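You operate a simulated robot arm through the tools that you are given. There is no shell and no other tool. Be economical: measure what you need, move in short steps, check, and stop when the job is done.

The job below is to be done with a simulated robot arm. You get a single attempt, and the scene is never put back.

TASK
Crimp both end caps of the green cord in the hand press.
Fine: lay the cord across the die; slide the table in for each press, out before you move the cord and out again at the end; the cord stays on the table; leave the press knob and the other cords.

It is judged by the outcome, as a careful person would: the job done as asked, and still so three seconds after it is handed in. It fails if anything else is knocked over, pushed out of place, dropped, spilled or broken. A push-on lid holds only when it is set on centred and level and pressed home; a screw cap is set on level and turned clockwise until tight.

THE ROBOT
A 6-joint arm with a two-finger parallel gripper, fixed in place. Base frame: the origin is at the foot of the arm, x ahead of it, y to its left, z up; the work surface is at about z = 735. Lengths are in mm, angles in rad, forces in N, time in s.
With the tool pointing down near the work surface it reaches from about 100 to 820 mm from the base axis. Its first joint turns from -2.007 to 2.007 rad. Payload 4.2 kg.
The TCP is the grasp point between the finger pads, 23 mm short of the fingertips. In the tool frame z runs along the fingers and y along their closing line. Largest opening 94 mm; finger width 38, thickness 10; the body of the gripper, 54 by 96 mm, starts 39 mm behind the TCP.
Orientation is that of the tool frame in the base frame, as a unit quaternion [x, y, z, w]. With the fingers straight down and closing along the base's y, the tool's x points along the base's -x, its y along +y and its z along -z.

THE INTERFACE
- The arm moves only by the tool step_arm. Its arguments are lists of equal length, an entry for each row: "dp": the shift along the base's x, y, z in units of 20 mm (1.0 is 20 mm), a list of three; "rot": the turn, a rotation vector about the base's x, y, z in units of 4 degrees (1.0 is 4 degrees), a list of three; "fingers": the finger opening in mm, from 0 to 94. In form: {"dp": [[tx, ty, tz], ...], "rot": [[rx, ry, rz], ...], "fingers": [fingers, ...]}. A call has 1 to 12 rows; each row shifts and turns the commanded pose from where the row before left it. A call with a number of a shift or a turn outside -1 to 1 is refused whole. Each row takes 0.2 s and may step no farther than 50 mm and 0.15 rad from the row before; otherwise, or with a gripper value out of range, the whole call is refused. A pose out of reach is approached as far as the arm can. The call stops where the force on the tool passes 40 N (or 10 N more than at its start, if that is more) or the arm is blocked; 0.2 s more then pass. The fingers move at their own pace (about 108 mm/s each) and stop on an object; they squeeze with about 39 N. The grip force told is the motor's: it shows also when the fingers shut on nothing. Time passes only in rows, and 0.2 s behind the last, so rows that do not move let the fingers close. The reply holds the time, the measured pose of the TCP, the force on the tool along the base axes, the opening and the grip force, in the units named above and with some noise, with the torque about the TCP (base axes, N m) and any sound that the robot's microphone picked up.
- Cameras (640 x 400 px; columns grow to the right, rows downward): "scene" is fixed at [385.6, -507.6, 1509.6]; the picture's right is [0.89, -0.45, 0.00], its down [-0.24, -0.47, -0.85] and it looks along [0.38, 0.76, -0.52] (base axes); focal length 271 px, centre (320, 200). "wrist" rides on the gripper at [86, 16, -75] in the tool frame; the picture's right is [-0.18, 0.98, 0.00], its down [-0.58, -0.11, -0.81] and it looks along [-0.79, -0.15, 0.59] (tool axes); focal length 243 px, centre (320, 200). There is no depth. A picture from a camera that has moved, and an enlarged one, comes with that camera's place and axes in the base frame and with its lens. The place of the scene camera against the robot may be out by one fixed shift of up to 25 mm in any direction.
- grab_frame(camera): a new picture of that camera. It takes no simulated time.
- raise_lower(by): slides the trunk up (or, below 0, down) by that many mm; the arm rides with it, the base frame stays. It gives what a move gives, with no picture.
- enlarge(camera, box): a new picture of the part [left, top, right, bottom] of that camera's present view, enlarged. It takes no simulated time.
- hand_in(): hands the job in; it is judged then, once.

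Go step by step. Nothing tells you positions but the pictures and the camera data: compare them with the known pose of the tool, close in by small moves and look again before you grip or let go. The budget is 120 turns and 64 pictures, counting those below and the enlarged ones. Unless the task says otherwise, let go and move clear before handing in, and close with one line.

The tools are called as a command line: name --argument value ..., lists and objects as JSON in quotes. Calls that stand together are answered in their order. step_arm: Moves the arm, as the interface text tells. Its arguments: {"type":"object","properties":{"dp":{"type":"array"},"rot":{"type":"array"},"fingers":{"type":"array"}},"required":["dp","rot","fingers"]} The other tools are called the same way: raise_lower (by) slides the trunk up or down; grab_frame (camera) takes a picture; enlarge (camera, box) takes an enlarged picture of a part of a camera's view; hand_in () hands the job in.

At the start:

```text
time: 0.0
tool_pos: [601.2, -52.4, 1343.6]
orientation: [0.0, 1.0, 0.001, 0.001]
force: [0.9, 0.3, -0.6]
torque: [0.0, -0.01, 0.03]
finger_gap: 93.9
finger_force: 0.1
trunk travel left (down, up): [-850.0, 140.0]
```

scene: 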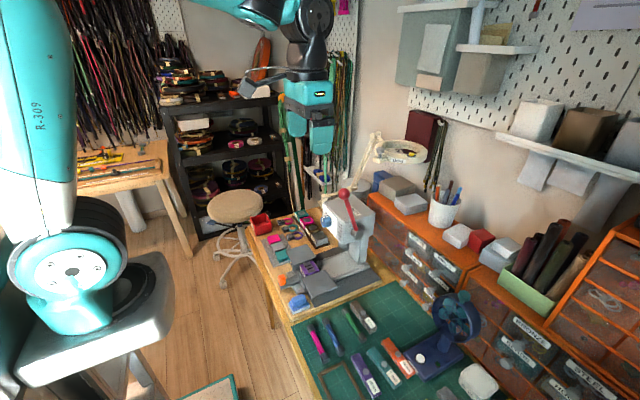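
wrist: 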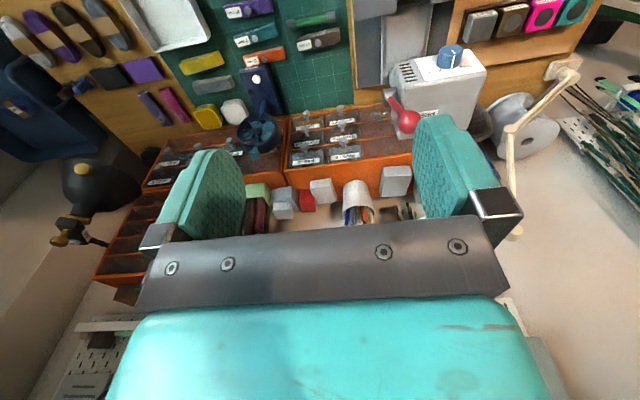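

I see a workbench with a hand press (red lever, blue knob), a green mat and several cords. I'll look closer before moving.

enlarge --camera "scene" --box '[240, 170, 400, 270]'

enlarge --camera "scene" --box '[240, 230, 400, 330]'

enlarge --camera "scene" --box '[280, 280, 480, 400]'

enlarge --camera "wrist" --box '[160, 0, 480, 200]'

```text
4.00 times, centred on (320, 220) of scene
camera zoom: at [385.6, -507.6, 1509.6], right [0.89, -0.45, 0.0], down [-0.24, -0.47, -0.85], along [0.38, 0.76, -0.52], focal length 1084 px, centre (320, 120)
```

zoom: 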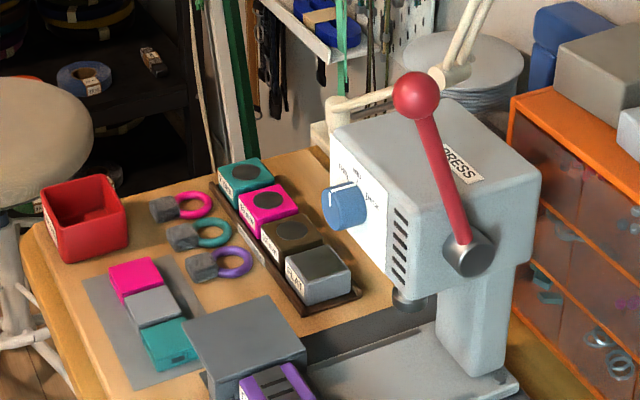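

```text
4.00 times, centred on (320, 280) of scene
camera zoom: at [385.6, -507.6, 1509.6], right [0.89, -0.45, 0.0], down [-0.24, -0.47, -0.85], along [0.38, 0.76, -0.52], focal length 1084 px, centre (320, -120)
```

zoom: 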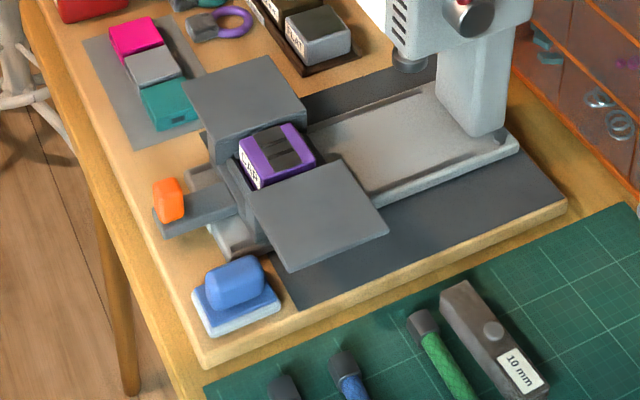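

```text
3.20 times, centred on (380, 340) of scene
camera zoom: at [385.6, -507.6, 1509.6], right [0.89, -0.45, 0.0], down [-0.24, -0.47, -0.85], along [0.38, 0.76, -0.52], focal length 868 px, centre (128, -248)
```

zoom: 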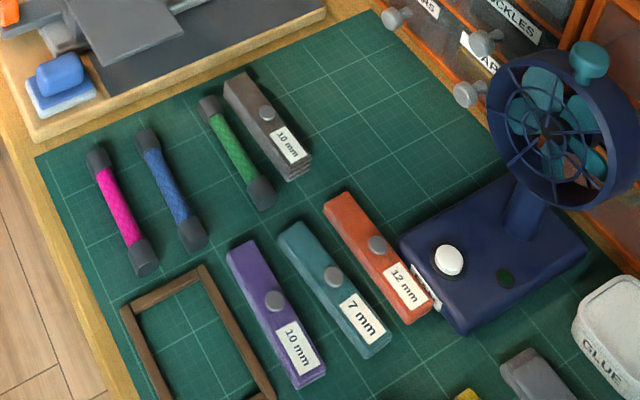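

```text
2.00 times, centred on (320, 100) of wrist
camera zoom: at [513.9, -35.1, 1418.1], right [0.18, 0.98, 0.0], down [0.58, -0.11, 0.81], along [0.79, -0.15, -0.59], focal length 485 px, centre (320, 400)
```

zoom: 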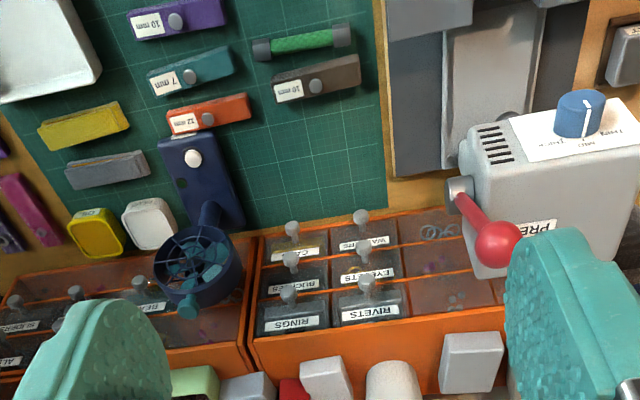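

The green cord lies along base y at about x≈708, y from -147 to -46. The die sits on a sliding table at about x≈660, y≈127, with an orange tab at x≈558. I'll zoom in on the details before moving.

enlarge --camera "scene" --box '[270, 240, 350, 290]'

enlarge --camera "scene" --box '[310, 180, 390, 230]'

enlarge --camera "scene" --box '[280, 210, 340, 250]'

```text
8.00 times, centred on (310, 265) of scene
camera zoom: at [385.6, -507.6, 1509.6], right [0.89, -0.45, 0.0], down [-0.24, -0.47, -0.85], along [0.38, 0.76, -0.52], focal length 2169 px, centre (400, -320)
```

zoom: 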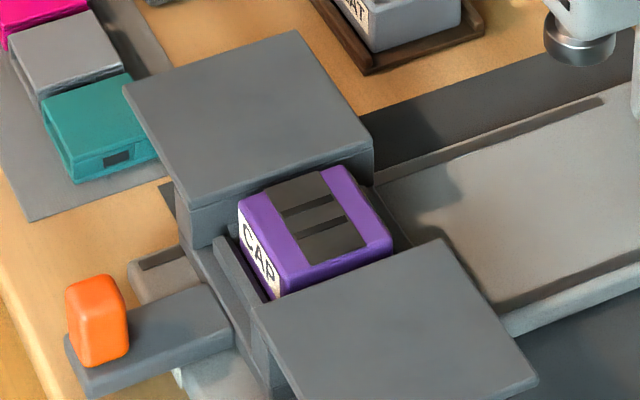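

```text
8.00 times, centred on (350, 205) of scene
camera zoom: at [385.6, -507.6, 1509.6], right [0.89, -0.45, 0.0], down [-0.24, -0.47, -0.85], along [0.38, 0.76, -0.52], focal length 2169 px, centre (80, 160)
```

zoom: 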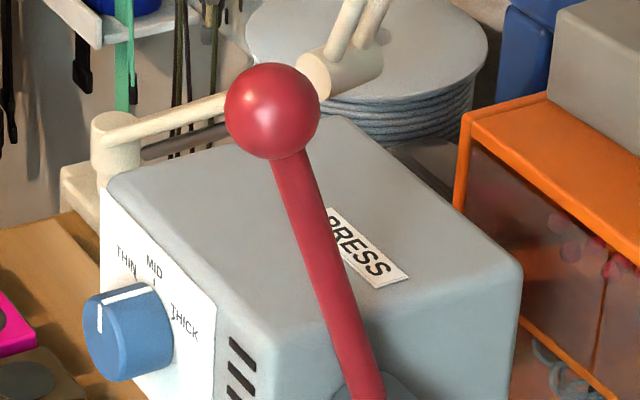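

```text
10.00 times, centred on (310, 230) of scene
camera zoom: at [385.6, -507.6, 1509.6], right [0.89, -0.45, 0.0], down [-0.24, -0.47, -0.85], along [0.38, 0.76, -0.52], focal length 2711 px, centre (420, -100)
```

zoom: 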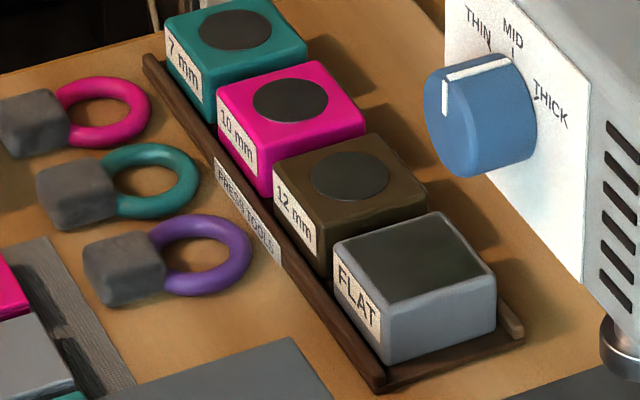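

The CAP die is already mounted and the table is out. Its top has a dark band along y with marks in x. I'll lower the trunk and look from closer.

raise_lower --by -250

step_arm --dp '[[-1, 1, 0], [-1, 1, 0], [-1, 1, 0], [-1, 1, 0], [-1, 1, 0], [-1, 1, 0], [-1, 1, 0], [-1, 1, 0], [-0.5, 1, 0]]' --rot '[[0, 0, 0], [0, 0, 0], [0, 0, 0], [0, 0, 0], [0, 0, 0], [0, 0, 0], [0, 0, 0], [0, 0, 0], [0, 0, 0]]' --fingers '[94, 94, 94, 94, 94, 94, 94, 94, 94]'

grab_frame --camera "wrist"

```text
time: 2.6
tool_pos: [600.3, -51.3, 1092.9]
orientation: [0.0, 1.0, 0.0, 0.0]
force: [-0.2, -0.4, 0.1]
torque: [-0.02, -0.03, -0.01]
finger_gap: 94.2
finger_force: 0.0
trunk travel left (down, up): [-600.0, 390.0]
```

```text
time: 4.6
tool_pos: [430.9, 126.7, 1094.0]
orientation: [0.002, 1.0, 0.0, 0.0]
force: [-0.9, -0.4, 0.0]
torque: [0.0, -0.02, 0.01]
finger_gap: 94.2
finger_force: 0.2
trunk travel left (down, up): [-600.0, 390.0]
```

```text
54 pictures are left
camera wrist: at [343.8, 143.9, 1168.8], right [0.19, 0.98, 0.0], down [0.58, -0.11, 0.81], along [0.79, -0.15, -0.59], focal length 243 px, centre (320, 200)
```

wrist: 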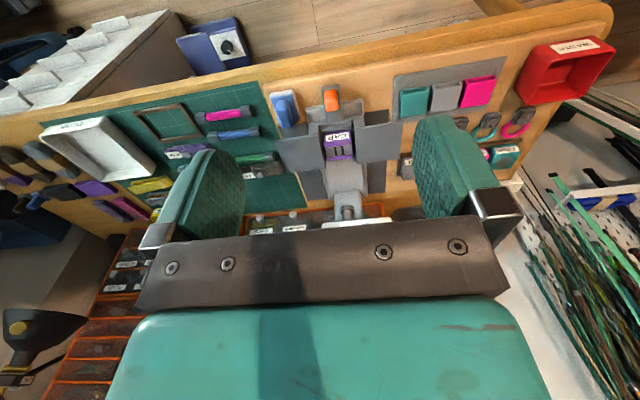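

enlarge --camera "wrist" --box '[250, 70, 430, 220]'

enlarge --camera "wrist" --box '[304, 115, 374, 165]'

```text
2.67 times, centred on (340, 145) of wrist
camera zoom: at [343.8, 143.9, 1168.8], right [0.19, 0.98, 0.0], down [0.58, -0.11, 0.81], along [0.79, -0.15, -0.59], focal length 647 px, centre (267, 347)
```

zoom: 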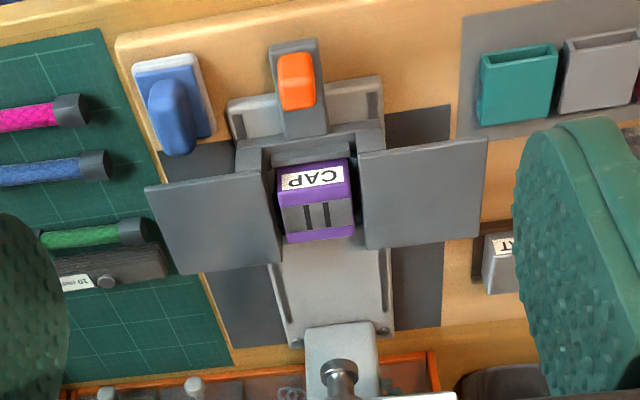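

```text
8.00 times, centred on (339, 140) of wrist
camera zoom: at [343.8, 143.9, 1168.8], right [0.19, 0.98, 0.0], down [0.58, -0.11, 0.81], along [0.79, -0.15, -0.59], focal length 1941 px, centre (168, 680)
```

zoom: 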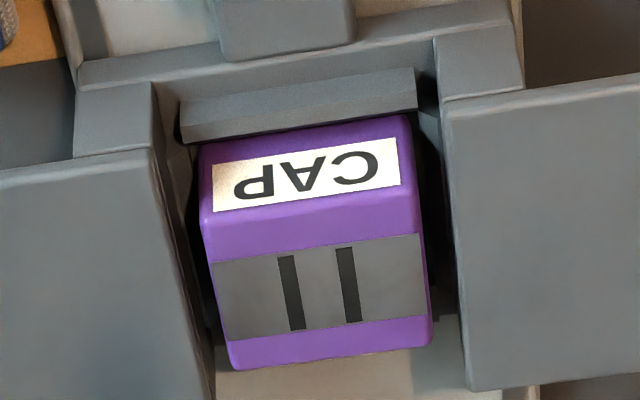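

The die centre looks to be near (666, 120) with its top at about z 816, and the orange tab is near (564, 120). The marks on the die show where the cap goes. Next I'll look closely at the green cord.

step_arm --dp '[[0.54, -0.925, -0.6], [0.54, -0.925, -0.6], [0.54, -0.925, -0.6], [0.54, -0.925, -0.6], [0.54, -0.925, -0.6], [0.54, -0.925, -0.6], [0.54, -0.925, -0.6], [0.54, -0.925, -0.6], [0.54, -0.925, -0.6], [0.54, -0.925, -0.6], [0.54, -0.925, -0.6], [0.54, -0.925, -0.6]]' --rot '[[0, 0, 0], [0, 0, 0], [0, 0, 0], [0, 0, 0], [0, 0, 0], [0, 0, 0], [0, 0, 0], [0, 0, 0], [0, 0, 0], [0, 0, 0], [0, 0, 0], [0, 0, 0]]' --fingers '[94, 94, 94, 94, 94, 94, 94, 94, 94, 94, 94, 94]'

enlarge --camera "wrist" --box '[200, 60, 440, 220]'

```text
time: 7.2
tool_pos: [559.1, -93.3, 950.4]
orientation: [0.0, 1.0, 0.0, 0.0]
force: [-0.6, 0.0, 0.5]
torque: [0.0, 0.01, -0.02]
finger_gap: 93.9
finger_force: 0.0
trunk travel left (down, up): [-600.0, 390.0]
```

```text
2.50 times, centred on (320, 140) of wrist
camera zoom: at [472.6, -77.1, 1024.0], right [0.18, 0.98, 0.0], down [0.58, -0.11, 0.81], along [0.79, -0.15, -0.59], focal length 606 px, centre (320, 350)
```

zoom: 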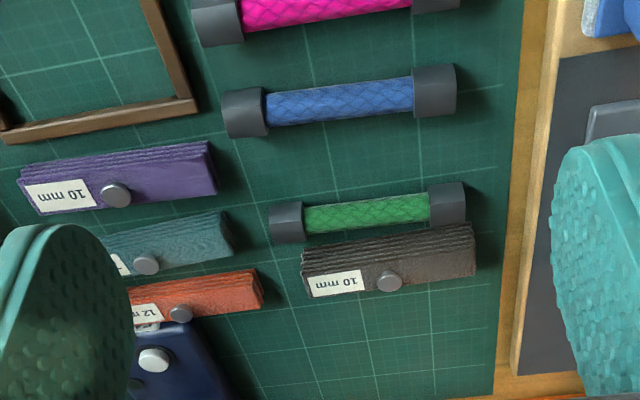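

The cord centre is about (716, -95), and it is tilted about 2.6° from y. The grey block's near face is at x≈745. I'll move above the cord and turn the gripper so it closes along x.

step_arm --dp '[[0.65, 0, -0.3], [0.65, 0, -0.3], [0.65, 0, -0.3], [0.65, 0, -0.3], [0.65, 0, -0.3], [0.65, 0, -0.3], [0.65, 0, -0.3], [0.65, 0, -0.3], [0.65, 0, -0.3], [0.65, 0, -0.3], [0.65, 0, -0.3], [0.65, 0, -0.3]]' --rot '[[0, 0, 0.993], [0, 0, 0.993], [0, 0, 0.993], [0, 0, 0.993], [0, 0, 0.993], [0, 0, 0.993], [0, 0, 0.993], [0, 0, 0.993], [0, 0, 0.993], [0, 0, 0.993], [0, 0, 0.993], [0, 0, 0.993]]' --fingers '[94, 94, 94, 94, 94, 94, 94, 94, 94, 94, 94, 94]'

step_arm --dp '[[0, -0.1, 0], [0, 0, 0], [0, 0, 0], [0, 0, 0], [0, 0, 0], [0, 0, 0], [0, 0, 0], [0, 0, 0], [0, 0, 0], [0, 0, 0]]' --rot '[[0, 0, 0.993], [0, 0, 0.993], [0, 0, 0.993], [0, 0, 0.993], [0, 0, 0.993], [0, 0, 0.993], [0, 0, 0.993], [0, 0, 0.993], [0, 0, 0.993], [0, 0, 0.993]]' --fingers '[94, 94, 94, 94, 94, 94, 94, 94, 94, 94]'

grab_frame --camera "wrist"

enlarge --camera "scene" --box '[280, 220, 480, 380]'

```text
time: 9.8
tool_pos: [716.7, -93.5, 877.8]
orientation: [-0.404, 0.915, 0.0, 0.0]
force: [-0.8, -0.2, -0.1]
torque: [0.01, 0.02, -0.02]
finger_gap: 93.9
finger_force: 0.0
trunk travel left (down, up): [-600.0, 390.0]
```

```text
time: 12.0
tool_pos: [715.9, -94.8, 877.6]
orientation: [-0.691, 0.723, 0.0, 0.0]
force: [0.9, -0.1, 0.0]
torque: [0.0, -0.01, 0.0]
finger_gap: 94.0
finger_force: 0.0
trunk travel left (down, up): [-600.0, 390.0]
```

```text
50 pictures are left
camera wrist: at [695.8, -180.5, 952.0], right [-0.97, 0.23, 0.0], down [0.14, 0.58, 0.81], along [0.18, 0.79, -0.59], focal length 243 px, centre (320, 200)
```

wrist: 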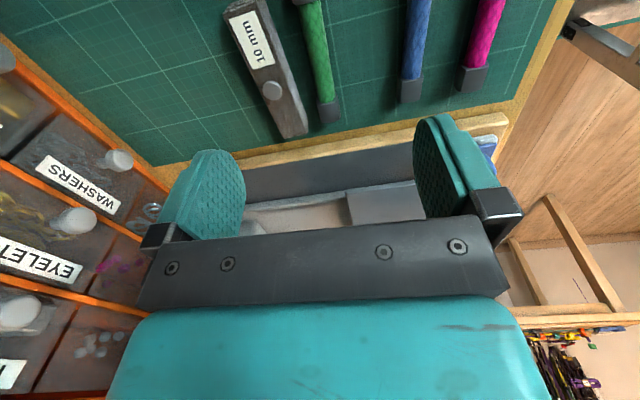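

```text
2.50 times, centred on (380, 300) of scene
camera zoom: at [385.6, -507.6, 1509.6], right [0.89, -0.45, 0.0], down [-0.24, -0.47, -0.85], along [0.38, 0.76, -0.52], focal length 678 px, centre (170, -50)
```

zoom: 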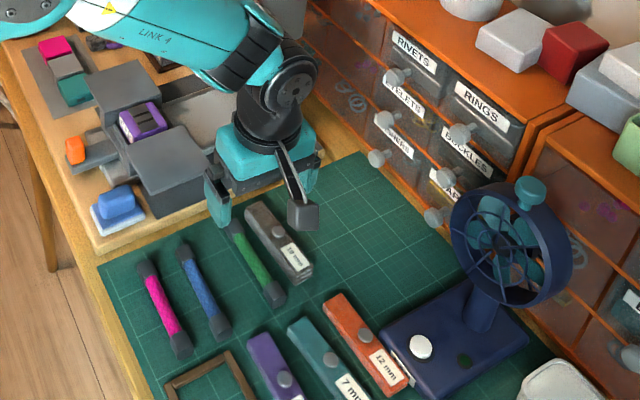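

My estimates agree: the cord axis is at x≈716.5. I'll narrow the fingers to 30 and come down part of the way, then check.

step_arm --dp '[[0, 0, 0], [0, 0, 0], [0, 0, -1], [0, 0, -1], [0, 0, -1], [0, 0, -1]]' --rot '[[0, 0, 0], [0, 0, 0], [0, 0, 0], [0, 0, 0], [0, 0, 0], [0, 0, 0]]' --fingers '[30, 30, 30, 30, 30, 30]'

grab_frame --camera "wrist"

enlarge --camera "scene" --box '[320, 270, 400, 320]'

```text
time: 13.4
tool_pos: [715.8, -93.8, 796.8]
orientation: [-0.69, 0.724, 0.0, 0.0]
force: [-0.4, -0.5, -0.7]
torque: [-0.01, 0.02, 0.0]
finger_gap: 30.0
finger_force: 0.1
trunk travel left (down, up): [-600.0, 390.0]
```

```text
48 pictures are left
camera wrist: at [695.0, -179.9, 871.8], right [-0.97, 0.23, 0.0], down [0.14, 0.58, 0.81], along [0.19, 0.78, -0.59], focal length 243 px, centre (320, 200)
```

wrist: 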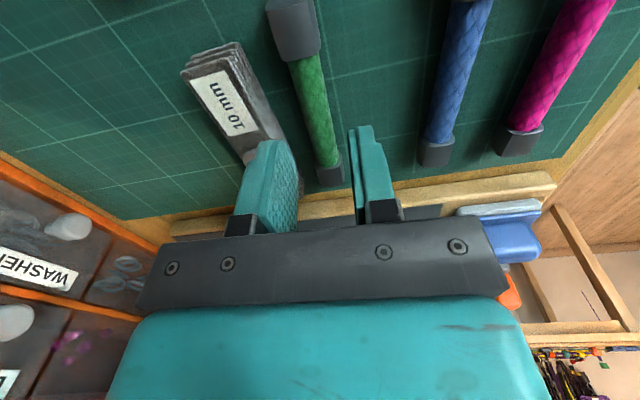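

```text
8.00 times, centred on (360, 295) of scene
camera zoom: at [385.6, -507.6, 1509.6], right [0.89, -0.45, 0.0], down [-0.24, -0.47, -0.85], along [0.38, 0.76, -0.52], focal length 2169 px, centre (0, -560)
```

zoom: 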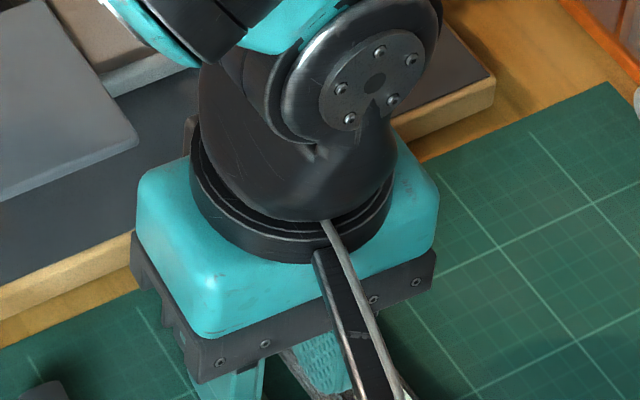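

step_arm --dp '[[0, 0, 0], [0, -0.05, -0.6], [0, 0, -0.6], [0, 0, -0.5], [0, 0, 0]]' --rot '[[0, 0, 0], [0, 0, 0], [0, 0, 0], [0, 0, 0], [0, 0, 0]]' --fingers '[26, 26, 26, 26, 26]'

grab_frame --camera "wrist"

```text
time: 14.6
tool_pos: [716.4, -95.9, 763.9]
orientation: [-0.69, 0.724, 0.001, -0.001]
force: [0.2, 0.2, -0.1]
torque: [0.0, 0.0, 0.04]
finger_gap: 26.1
finger_force: 0.0
trunk travel left (down, up): [-600.0, 390.0]
```

```text
46 pictures are left
camera wrist: at [695.2, -180.9, 838.0], right [-0.97, 0.23, 0.0], down [0.14, 0.58, 0.81], along [0.19, 0.78, -0.59], focal length 243 px, centre (320, 200)
```

wrist: 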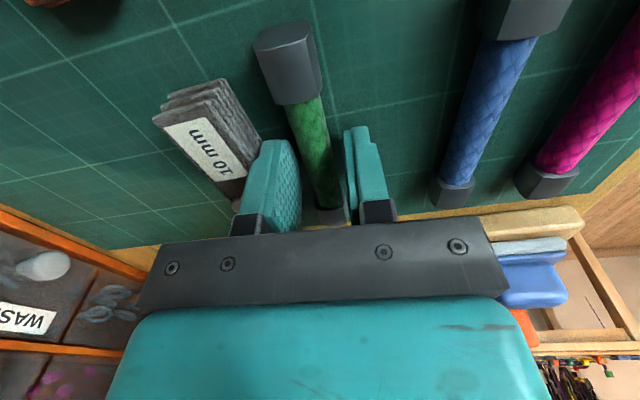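

The cord is between the fingers and they clear the block. I'll close on it.

step_arm --dp '[[0, 0, -0.12], [0, 0, 0], [0, 0, 0], [0, 0, 0]]' --rot '[[0, 0, 0], [0, 0, 0], [0, 0, 0], [0, 0, 0]]' --fingers '[26, 8, 8, 8]'

step_arm --dp '[[0, 0, 1], [0, 0, 1], [0, 0, 1], [0, 0, 1], [0, 0, 1], [0, 0, 1], [0, 0, 0]]' --rot '[[0, 0, 0], [0, 0, 0], [0, 0, 0], [0, 0, 0], [0, 0, 0], [0, 0, 0], [0, 0, 0]]' --fingers '[8, 8, 8, 8, 8, 8, 8]'

grab_frame --camera "wrist"

```text
time: 15.6
tool_pos: [716.5, -96.1, 762.2]
orientation: [-0.69, 0.724, 0.001, 0.0]
force: [1.1, -0.2, 2.3]
torque: [-0.15, -0.03, 0.09]
finger_gap: 14.8
finger_force: 38.6
trunk travel left (down, up): [-600.0, 390.0]
```

```text
time: 17.2
tool_pos: [716.3, -96.0, 881.8]
orientation: [-0.69, 0.724, 0.0, 0.0]
force: [-0.5, 0.2, -0.8]
torque: [0.01, 0.01, 0.0]
finger_gap: 14.8
finger_force: 39.3
trunk travel left (down, up): [-600.0, 390.0]
```

```text
45 pictures are left
camera wrist: at [695.9, -181.8, 955.9], right [-0.97, 0.23, 0.0], down [0.14, 0.58, 0.81], along [0.19, 0.78, -0.59], focal length 243 px, centre (320, 200)
```

wrist: 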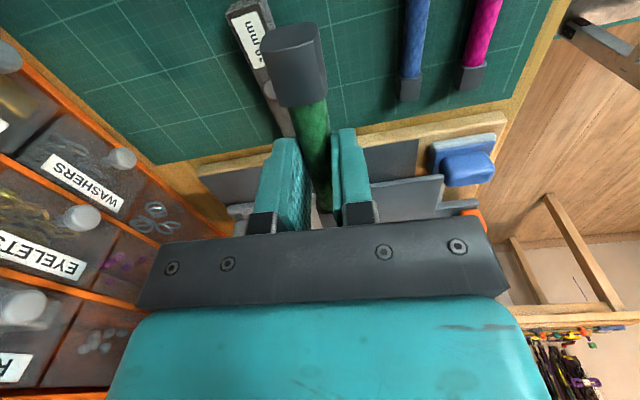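

The cord is held with a gap of 14.8. I'll go where the wrist camera can see the die past the fingers, and square the cord to y at the same time.

step_arm --dp '[[-0.9, 0.36, 0.49], [-0.9, 0.36, 0.49], [-0.9, 0.36, 0.49], [-0.9, 0.36, 0.49], [-0.9, 0.36, 0.49], [-0.9, 0.36, 0.49], [-0.9, 0.36, 0.49], [-0.9, 0.36, 0.49], [-0.9, 0.36, 0.49], [-0.9, 0.36, 0.49], [-0.9, 0.36, 0.49], [-0.9, 0.36, 0.49]]' --rot '[[0, 0, 0.69], [0, 0, 0], [0, 0, 0], [0, 0, 0], [0, 0, 0], [0, 0, 0], [0, 0, 0], [0, 0, 0], [0, 0, 0], [0, 0, 0], [0, 0, 0], [0, 0, 0]]' --fingers '[8, 8, 8, 8, 8, 8, 8, 8, 8, 8, 8, 8]'

enlarge --camera "wrist" --box '[60, 80, 300, 230]'

enlarge --camera "scene" --box '[260, 180, 420, 280]'

```text
time: 19.8
tool_pos: [500.0, -9.7, 998.6]
orientation: [0.708, -0.706, 0.0, 0.0]
force: [0.2, -0.2, -1.3]
torque: [-0.04, 0.03, -0.03]
finger_gap: 14.8
finger_force: 39.4
trunk travel left (down, up): [-600.0, 390.0]
```

```text
2.67 times, centred on (180, 155) of wrist
camera zoom: at [483.0, -96.0, 1073.6], right [-0.98, 0.18, 0.0], down [0.11, 0.58, 0.81], along [0.15, 0.79, -0.59], focal length 647 px, centre (693, 320)
```

zoom: 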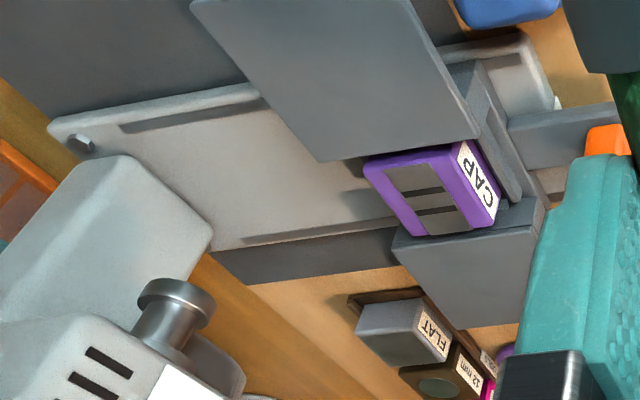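

```text
4.00 times, centred on (340, 230) of scene
camera zoom: at [385.6, -507.6, 1509.6], right [0.89, -0.45, 0.0], down [-0.24, -0.47, -0.85], along [0.38, 0.76, -0.52], focal length 1084 px, centre (240, 80)
```

zoom: 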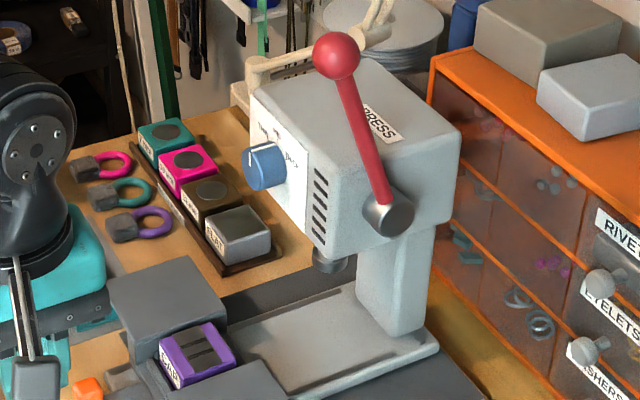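

The die-mark centre triangulates to (670, 119.5, ~811). The plate tops are level with it, and the -y plate spans y 4 to 86. I'll put the +y cap on the die first, so the TCP goes to (670, 71).

step_arm --dp '[[0.85, 0.404, -0.43], [0.85, 0.404, -0.43], [0.85, 0.404, -0.43], [0.85, 0.404, -0.43], [0.85, 0.404, -0.43], [0.85, 0.404, -0.43], [0.85, 0.404, -0.43], [0.85, 0.404, -0.43], [0.85, 0.404, -0.43], [0.85, 0.404, -0.43], [0, 0, -1], [0, 0, -1]]' --rot '[[0, 0, 0], [0, 0, 0], [0, 0, 0], [0, 0, 0], [0, 0, 0], [0, 0, 0], [0, 0, 0], [0, 0, 0], [0, 0, 0], [0, 0, 0], [0, 0, 0], [0, 0, 0]]' --fingers '[8, 8, 8, 8, 8, 8, 8, 8, 8, 8, 8, 8]'

grab_frame --camera "wrist"

enlarge --camera "scene" --box '[270, 220, 370, 300]'

```text
time: 22.4
tool_pos: [671.5, 70.1, 872.2]
orientation: [0.707, -0.707, 0.0, 0.0]
force: [-0.9, 0.4, 0.8]
torque: [0.02, -0.03, 0.0]
finger_gap: 14.9
finger_force: 38.6
trunk travel left (down, up): [-600.0, 390.0]
```

```text
42 pictures are left
camera wrist: at [654.2, -16.7, 946.4], right [-0.98, 0.18, 0.0], down [0.11, 0.58, 0.81], along [0.15, 0.79, -0.59], focal length 243 px, centre (320, 200)
```

wrist: 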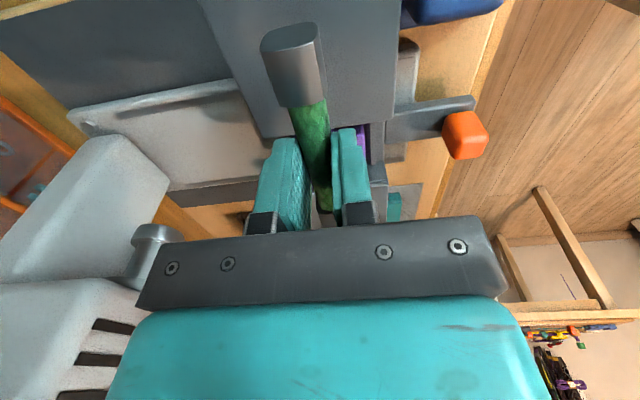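

```text
5.00 times, centred on (320, 260) of scene
camera zoom: at [385.6, -507.6, 1509.6], right [0.89, -0.45, 0.0], down [-0.24, -0.47, -0.85], along [0.38, 0.76, -0.52], focal length 1355 px, centre (320, -100)
```

zoom: 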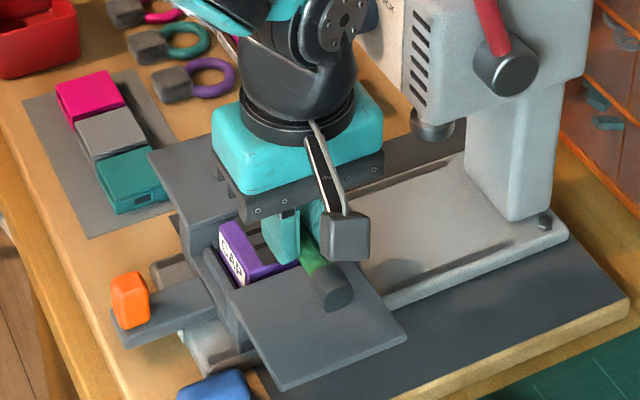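

step_arm --dp '[[-0.06, 0.05, -0.5], [0, 0, -0.5], [0, 0, -0.5], [0, 0, -0.05], [0, 0, 0]]' --rot '[[0, 0, 0], [0, 0, 0], [0, 0, 0], [0, 0, 0], [0, 0, 0]]' --fingers '[8, 8, 8, 8, 8]'

step_arm --dp '[[0, 0, -0.08], [0, 0, -0.05]]' --rot '[[0, 0, 0], [0, 0, 0]]' --fingers '[8, 8]'

enlarge --camera "scene" --box '[280, 240, 360, 290]'

```text
time: 23.6
tool_pos: [669.7, 71.2, 841.5]
orientation: [0.708, -0.707, 0.001, 0.0]
force: [-0.4, 0.0, -0.3]
torque: [0.01, 0.0, 0.02]
finger_gap: 14.9
finger_force: 38.7
trunk travel left (down, up): [-600.0, 390.0]
```

```text
time: 24.2
tool_pos: [669.7, 71.1, 839.6]
orientation: [0.708, -0.706, 0.0, 0.0]
force: [-0.3, 0.0, 0.3]
torque: [-0.01, 0.02, 0.05]
finger_gap: 14.9
finger_force: 39.3
trunk travel left (down, up): [-600.0, 390.0]
```

```text
8.00 times, centred on (320, 265) of scene
camera zoom: at [385.6, -507.6, 1509.6], right [0.89, -0.45, 0.0], down [-0.24, -0.47, -0.85], along [0.38, 0.76, -0.52], focal length 2169 px, centre (320, -320)
```

zoom: 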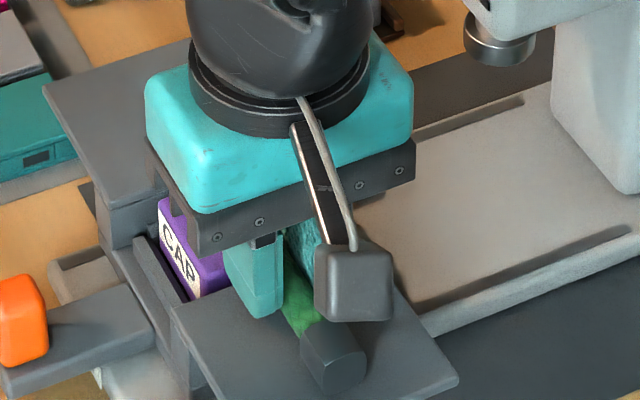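

step_arm --dp '[[0, 0, -0.05], [0, 0, -0.05]]' --rot '[[0, 0, 0], [0, 0, 0]]' --fingers '[8, 8]'

step_arm --dp '[[0, 0, -0.05], [0, 0, -0.05]]' --rot '[[0, 0, 0], [0, 0, 0]]' --fingers '[8, 8]'

```text
time: 24.8
tool_pos: [669.5, 71.9, 837.6]
orientation: [0.708, -0.707, -0.001, -0.001]
force: [0.2, 0.2, 10.8]
torque: [0.46, 0.03, 0.02]
finger_gap: 14.8
finger_force: 38.9
trunk travel left (down, up): [-600.0, 390.0]
```

```text
time: 25.4
tool_pos: [669.6, 70.6, 837.9]
orientation: [0.708, -0.706, 0.002, -0.003]
force: [-0.3, -2.8, 37.8]
torque: [-0.04, 0.05, 0.15]
finger_gap: 14.9
finger_force: 39.2
trunk travel left (down, up): [-600.0, 390.0]
```

The cord has touched down at z≈838. I'll ease off the pressure, open and lift.

step_arm --dp '[[0, 0, 0.08], [0, 0, 0], [0, 0, 0], [0, 0, 0]]' --rot '[[0, 0, 0], [0, 0, 0], [0, 0, 0], [0, 0, 0]]' --fingers '[8, 18, 30, 34]'

step_arm --dp '[[0, 0, 0.5], [0, 0, 1], [0, 0, 1], [0, -0.5, 1], [0, -1, 1], [0, -1, 1], [-1, -1, 1], [-1, -1, 1], [-1, -1, 1], [-1, -0.5, 1]]' --rot '[[0, 0, 0], [0, 0, 0], [0, 0, 0], [0, 0, 0], [0, 0, 0], [0, 0, 0], [0, 0, 0], [0, 0, 0], [0, 0, 0], [0, 0, 0]]' --fingers '[34, 34, 34, 34, 34, 34, 34, 34, 34, 34]'

grab_frame --camera "wrist"

enlarge --camera "scene" --box '[280, 240, 360, 290]'

```text
time: 26.4
tool_pos: [668.5, 72.4, 836.5]
orientation: [0.708, -0.707, 0.0, 0.0]
force: [-0.4, -0.5, -0.2]
torque: [0.0, -0.02, 0.0]
finger_gap: 34.0
finger_force: 0.0
trunk travel left (down, up): [-600.0, 390.0]
```

```text
time: 28.6
tool_pos: [589.7, -47.1, 1026.4]
orientation: [0.708, -0.707, 0.0, 0.0]
force: [0.4, -0.5, -0.1]
torque: [0.01, 0.0, 0.04]
finger_gap: 34.0
finger_force: 0.1
trunk travel left (down, up): [-600.0, 390.0]
```

```text
39 pictures are left
camera wrist: at [572.3, -133.9, 1100.9], right [-0.98, 0.18, 0.0], down [0.11, 0.58, 0.81], along [0.15, 0.79, -0.59], focal length 243 px, centre (320, 200)
```

wrist: 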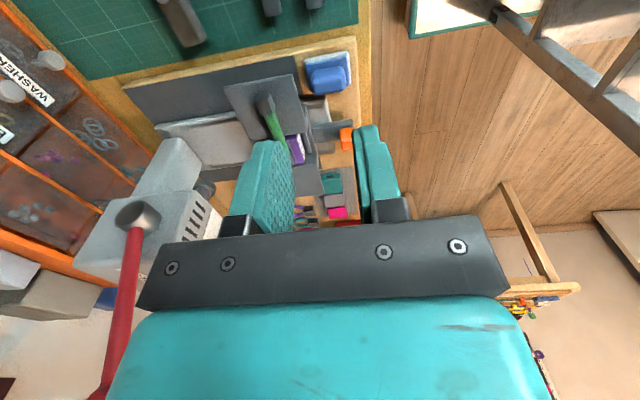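

```text
8.00 times, centred on (320, 265) of scene
camera zoom: at [385.6, -507.6, 1509.6], right [0.89, -0.45, 0.0], down [-0.24, -0.47, -0.85], along [0.38, 0.76, -0.52], focal length 2169 px, centre (320, -320)
```

zoom: 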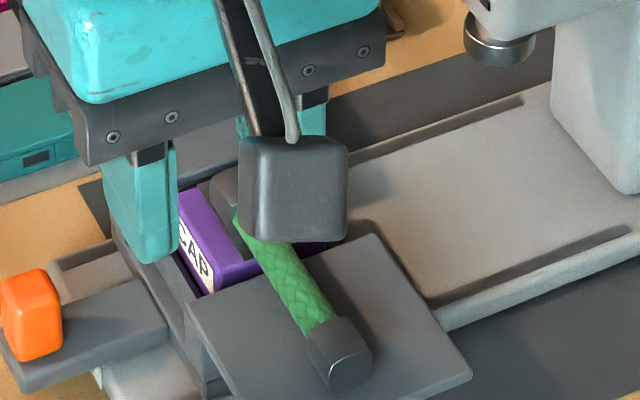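

The cord is down with its +y cap over the die. I'll turn the gripper back to its default orientation on the -x side and check the lay.

step_arm --dp '[[-1, 0.3, 0], [-1, 0.3, 0], [-1, 0.5, 0], [-1, 0.6, 0], [-1, 0.6, 0], [-1, 0.7, 0], [-1, 0.7, 0], [-0.5, 0.7, 0], [0, 0.7, -0.3], [0, 0.7, -0.3], [0, 0.7, -0.3], [0, 0.7, -0.3]]' --rot '[[0, 0, -1], [0, 0, -1], [0, 0, -1], [0, 0, -1], [0, 0, -1], [0, 0, -1], [0, 0, -1], [0, 0, -1], [0, 0, -1], [0, 0, -1], [0, 0, -1], [0, 0, -1]]' --fingers '[94, 94, 94, 94, 94, 94, 94, 94, 94, 94, 94, 94]'

step_arm --dp '[[0, 0.3, 0], [0, 0.3, 0], [0, 0, 0], [0, 0, 0], [0, 0, 0], [0, 0, 0], [0, 0, 0], [0, 0, 0], [0, 0, 0], [0, 0, 0], [0, 0, 0]]' --rot '[[0, 0, -1], [0, 0, -1], [0, 0, -1], [0, 0, -1], [0, 0, -1], [0, 0, -1], [0, 0, -1], [0, 0, -1], [0, 0, -1], [0, 0, -1], [0, 0, -0.5]]' --fingers '[94, 94, 94, 94, 94, 94, 94, 94, 94, 94, 94]'

enlarge --camera "wrist" --box '[240, 60, 430, 200]'

enlarge --camera "scene" --box '[280, 240, 360, 290]'

```text
time: 31.2
tool_pos: [439.2, 94.7, 1003.1]
orientation: [-0.359, 0.933, 0.0, 0.001]
force: [0.6, -0.9, -0.6]
torque: [0.04, 0.05, 0.02]
finger_gap: 93.9
finger_force: 0.0
trunk travel left (down, up): [-600.0, 390.0]
```

```text
time: 33.6
tool_pos: [439.8, 108.3, 1003.1]
orientation: [0.0, 1.0, 0.0, 0.0]
force: [0.6, -0.4, 0.2]
torque: [0.04, -0.04, 0.0]
finger_gap: 94.0
finger_force: 0.0
trunk travel left (down, up): [-600.0, 390.0]
```

```text
2.86 times, centred on (335, 130) of wrist
camera zoom: at [352.1, 123.8, 1077.3], right [0.18, 0.98, 0.0], down [0.58, -0.11, 0.81], along [0.79, -0.15, -0.59], focal length 693 px, centre (277, 400)
```

zoom: 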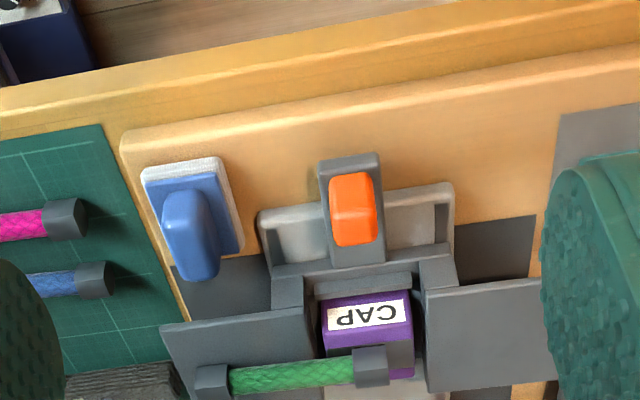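

```text
8.00 times, centred on (320, 265) of scene
camera zoom: at [385.6, -507.6, 1509.6], right [0.89, -0.45, 0.0], down [-0.24, -0.47, -0.85], along [0.38, 0.76, -0.52], focal length 2169 px, centre (320, -320)
```

zoom: 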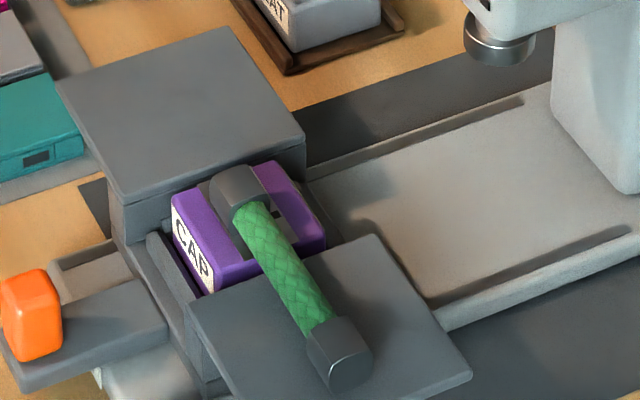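

enlarge --camera "wrist" --box '[325, 155, 397, 200]'

enlarge --camera "scene" --box '[298, 255, 328, 275]'

```text
8.89 times, centred on (361, 178) of wrist
camera zoom: at [352.1, 123.8, 1077.3], right [0.18, 0.98, 0.0], down [0.58, -0.11, 0.81], along [0.79, -0.15, -0.59], focal length 2157 px, centre (-44, 400)
```

zoom: 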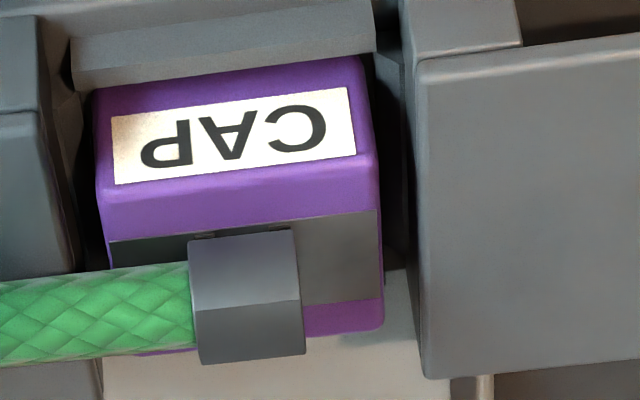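

```text
16.00 times, centred on (313, 265) of scene
camera zoom: at [385.6, -507.6, 1509.6], right [0.89, -0.45, 0.0], down [-0.24, -0.47, -0.85], along [0.38, 0.76, -0.52], focal length 4337 px, centre (432, -840)
```

zoom: 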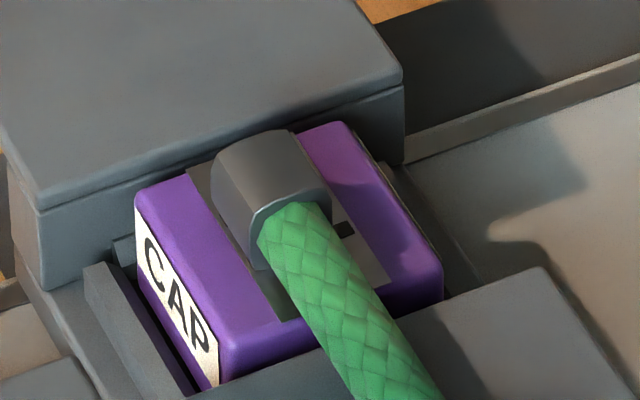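

The cap is centred on the die marks. Next I'll take the orange tab, with the gripper tilted back about 28° so the wrist stays clear of the press knob.

step_arm --dp '[[0.713, 0.076, -0.77], [0.713, 0.076, -0.77], [0.713, 0.076, -0.77], [0.713, 0.076, -0.77], [0.713, 0.076, -0.77], [0.713, 0.076, -0.77], [0.713, 0.076, -0.77], [0.713, 0.076, -0.77]]' --rot '[[0, -1, 0], [0, -1, 0], [0, -1, 0], [0, -1, 0], [0, -1, 0], [0, -1, 0], [0, -1, 0], [0, 0, 0]]' --fingers '[56, 56, 56, 56, 56, 56, 56, 56]'

grab_frame --camera "wrist"

enlarge --camera "scene" --box '[240, 180, 400, 280]'

```text
time: 35.4
tool_pos: [553.2, 120.2, 880.3]
orientation: [-0.001, 0.97, 0.0, 0.243]
force: [-0.3, -0.4, 0.2]
torque: [0.04, 0.05, 0.01]
finger_gap: 56.0
finger_force: 0.1
trunk travel left (down, up): [-600.0, 390.0]
```

```text
33 pictures are left
camera wrist: at [440.9, 136.4, 905.1], right [0.16, 0.98, 0.09], down [0.13, -0.11, 0.99], along [0.98, -0.15, -0.15], focal length 243 px, centre (320, 200)
```

wrist: 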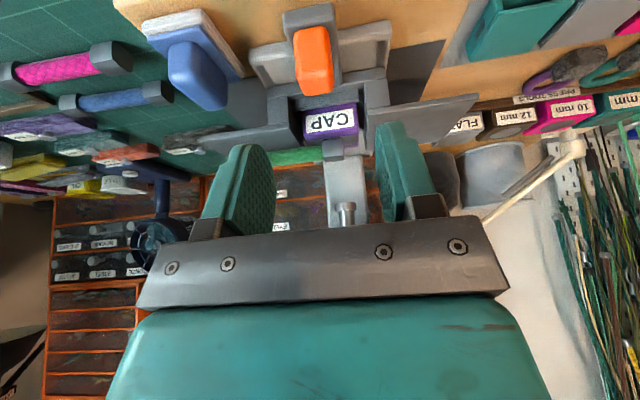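

```text
4.00 times, centred on (320, 230) of scene
camera zoom: at [385.6, -507.6, 1509.6], right [0.89, -0.45, 0.0], down [-0.24, -0.47, -0.85], along [0.38, 0.76, -0.52], focal length 1084 px, centre (320, 80)
```

zoom: 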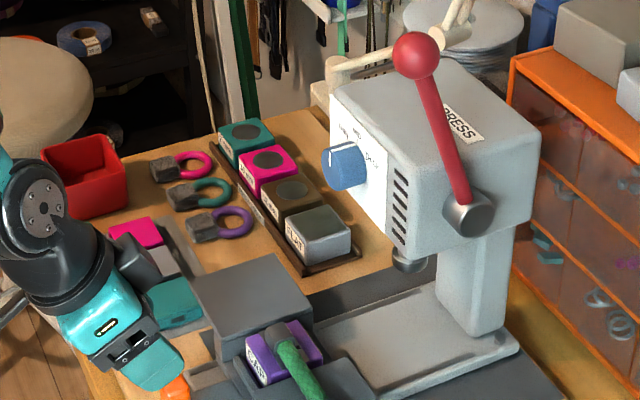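

step_arm --dp '[[0.2, 0.03, -0.8], [0.2, 0, -0.8], [0.04, 0, -0.8], [0, 0, -0.4], [0, 0, 0]]' --rot '[[0, 0, 0], [0, 0, 0], [0, 0, 0], [0, 0, 0], [0, 0, 0]]' --fingers '[56, 56, 56, 56, 56]'

grab_frame --camera "wrist"

enlarge --camera "scene" --box '[240, 220, 360, 295]'

```text
time: 36.6
tool_pos: [561.8, 120.7, 825.2]
orientation: [-0.001, 0.97, 0.0, 0.243]
force: [0.4, 0.3, -0.1]
torque: [-0.02, 0.01, -0.01]
finger_gap: 55.9
finger_force: 0.1
trunk travel left (down, up): [-600.0, 390.0]
```

```text
31 pictures are left
camera wrist: at [450.6, 137.3, 848.3], right [0.16, 0.98, 0.09], down [0.13, -0.11, 0.98], along [0.98, -0.15, -0.15], focal length 243 px, centre (320, 200)
```

wrist: 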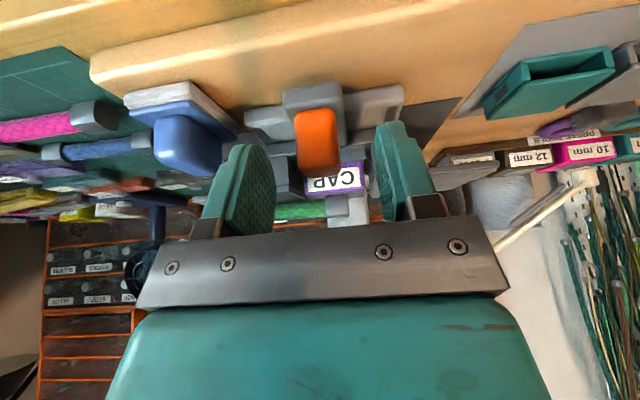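

```text
5.33 times, centred on (300, 258) of scene
camera zoom: at [385.6, -507.6, 1509.6], right [0.89, -0.45, 0.0], down [-0.24, -0.47, -0.85], along [0.38, 0.76, -0.52], focal length 1446 px, centre (427, -107)
```

zoom: 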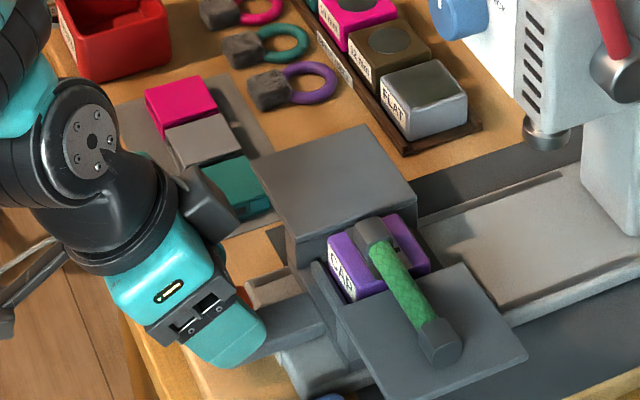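

The tab is between the fingers. I'll close on it and then push in slowly.

step_arm --dp '[[0, 0, 0], [0, 0, 0], [0, 0, 0], [0, 0, 0]]' --rot '[[0, 0, 0], [0, 0, 0], [0, 0, 0], [0, 0, 0]]' --fingers '[30, 10, 10, 10]'

step_arm --dp '[[0.3, 0, 0], [0.4, 0, 0], [0.5, 0, 0], [0.5, 0, 0]]' --rot '[[0, 0, 0], [0, 0, 0], [0, 0, 0], [0, 0, 0]]' --fingers '[10, 10, 10, 10]'

enlarge --camera "scene" --box '[240, 220, 360, 295]'

```text
time: 37.6
tool_pos: [561.5, 120.4, 823.4]
orientation: [0.0, 0.97, -0.001, 0.242]
force: [0.5, -9.9, -0.5]
torque: [-0.12, -0.41, -0.27]
finger_gap: 22.0
finger_force: 45.5
trunk travel left (down, up): [-600.0, 390.0]
```

```text
time: 38.6
tool_pos: [597.1, 120.0, 823.5]
orientation: [0.0, 0.97, 0.0, 0.242]
force: [-1.6, -12.2, 6.6]
torque: [-0.19, 0.86, -0.33]
finger_gap: 21.7
finger_force: 44.7
trunk travel left (down, up): [-600.0, 390.0]
```

```text
5.33 times, centred on (300, 258) of scene
camera zoom: at [385.6, -507.6, 1509.6], right [0.89, -0.45, 0.0], down [-0.24, -0.47, -0.85], along [0.38, 0.76, -0.52], focal length 1446 px, centre (427, -107)
```

zoom: 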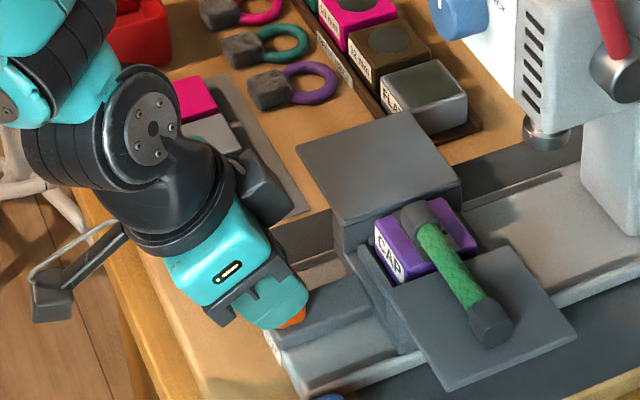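

The table slides and carries the cord with it. I'll keep going.

step_arm --dp '[[0.4, -0.05, 0], [0.4, 0, 0], [0.4, 0, 0], [0.4, 0, 0], [0.4, 0, 0], [0.4, 0, 0], [0.4, 0, 0]]' --rot '[[0, 0, 0], [0, 0, 0], [0, 0, 0], [0, 0, 0], [0, 0, 0], [0, 0, 0], [0, 0, 0]]' --fingers '[10, 10, 10, 10, 10, 10, 10]'

step_arm --dp '[[0.4, 0, 0], [0.4, 0, 0], [0.3, 0, 0], [0.3, 0, 0], [0.3, 0, 0], [0.3, 0, 0], [0.3, 0, 0]]' --rot '[[0, 0, 0], [0, 0, 0], [0, 0, 0], [0, 0, 0], [0, 0, 0], [0, 0, 0], [0, 0, 0]]' --fingers '[10, 10, 10, 10, 10, 10, 10]'

enlarge --camera "scene" --box '[260, 200, 400, 290]'

```text
time: 40.2
tool_pos: [653.6, 120.5, 824.1]
orientation: [-0.001, 0.97, 0.0, 0.242]
force: [-1.5, 5.4, -4.6]
torque: [0.11, -0.68, -0.08]
finger_gap: 21.5
finger_force: 45.2
trunk travel left (down, up): [-600.0, 390.0]
```

```text
time: 41.8
tool_pos: [691.0, 118.8, 824.1]
orientation: [-0.003, 0.972, 0.001, 0.235]
force: [-18.4, 4.6, 13.9]
torque: [0.25, -0.32, -0.53]
finger_gap: 21.7
finger_force: 45.2
trunk travel left (down, up): [-600.0, 390.0]
stopped in row 7: the force on the tool passed its limit at 62 N (the readings are from after the stop); the commanded pose is now the measured one
```

```text
4.44 times, centred on (330, 245) of scene
camera zoom: at [385.6, -507.6, 1509.6], right [0.89, -0.45, 0.0], down [-0.24, -0.47, -0.85], along [0.38, 0.76, -0.52], focal length 1205 px, centre (276, 0)
```

zoom: 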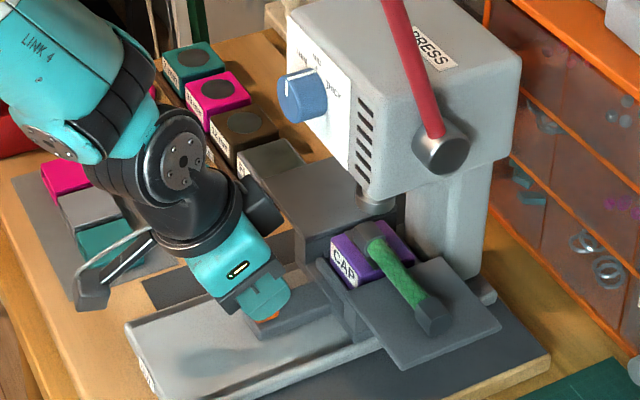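

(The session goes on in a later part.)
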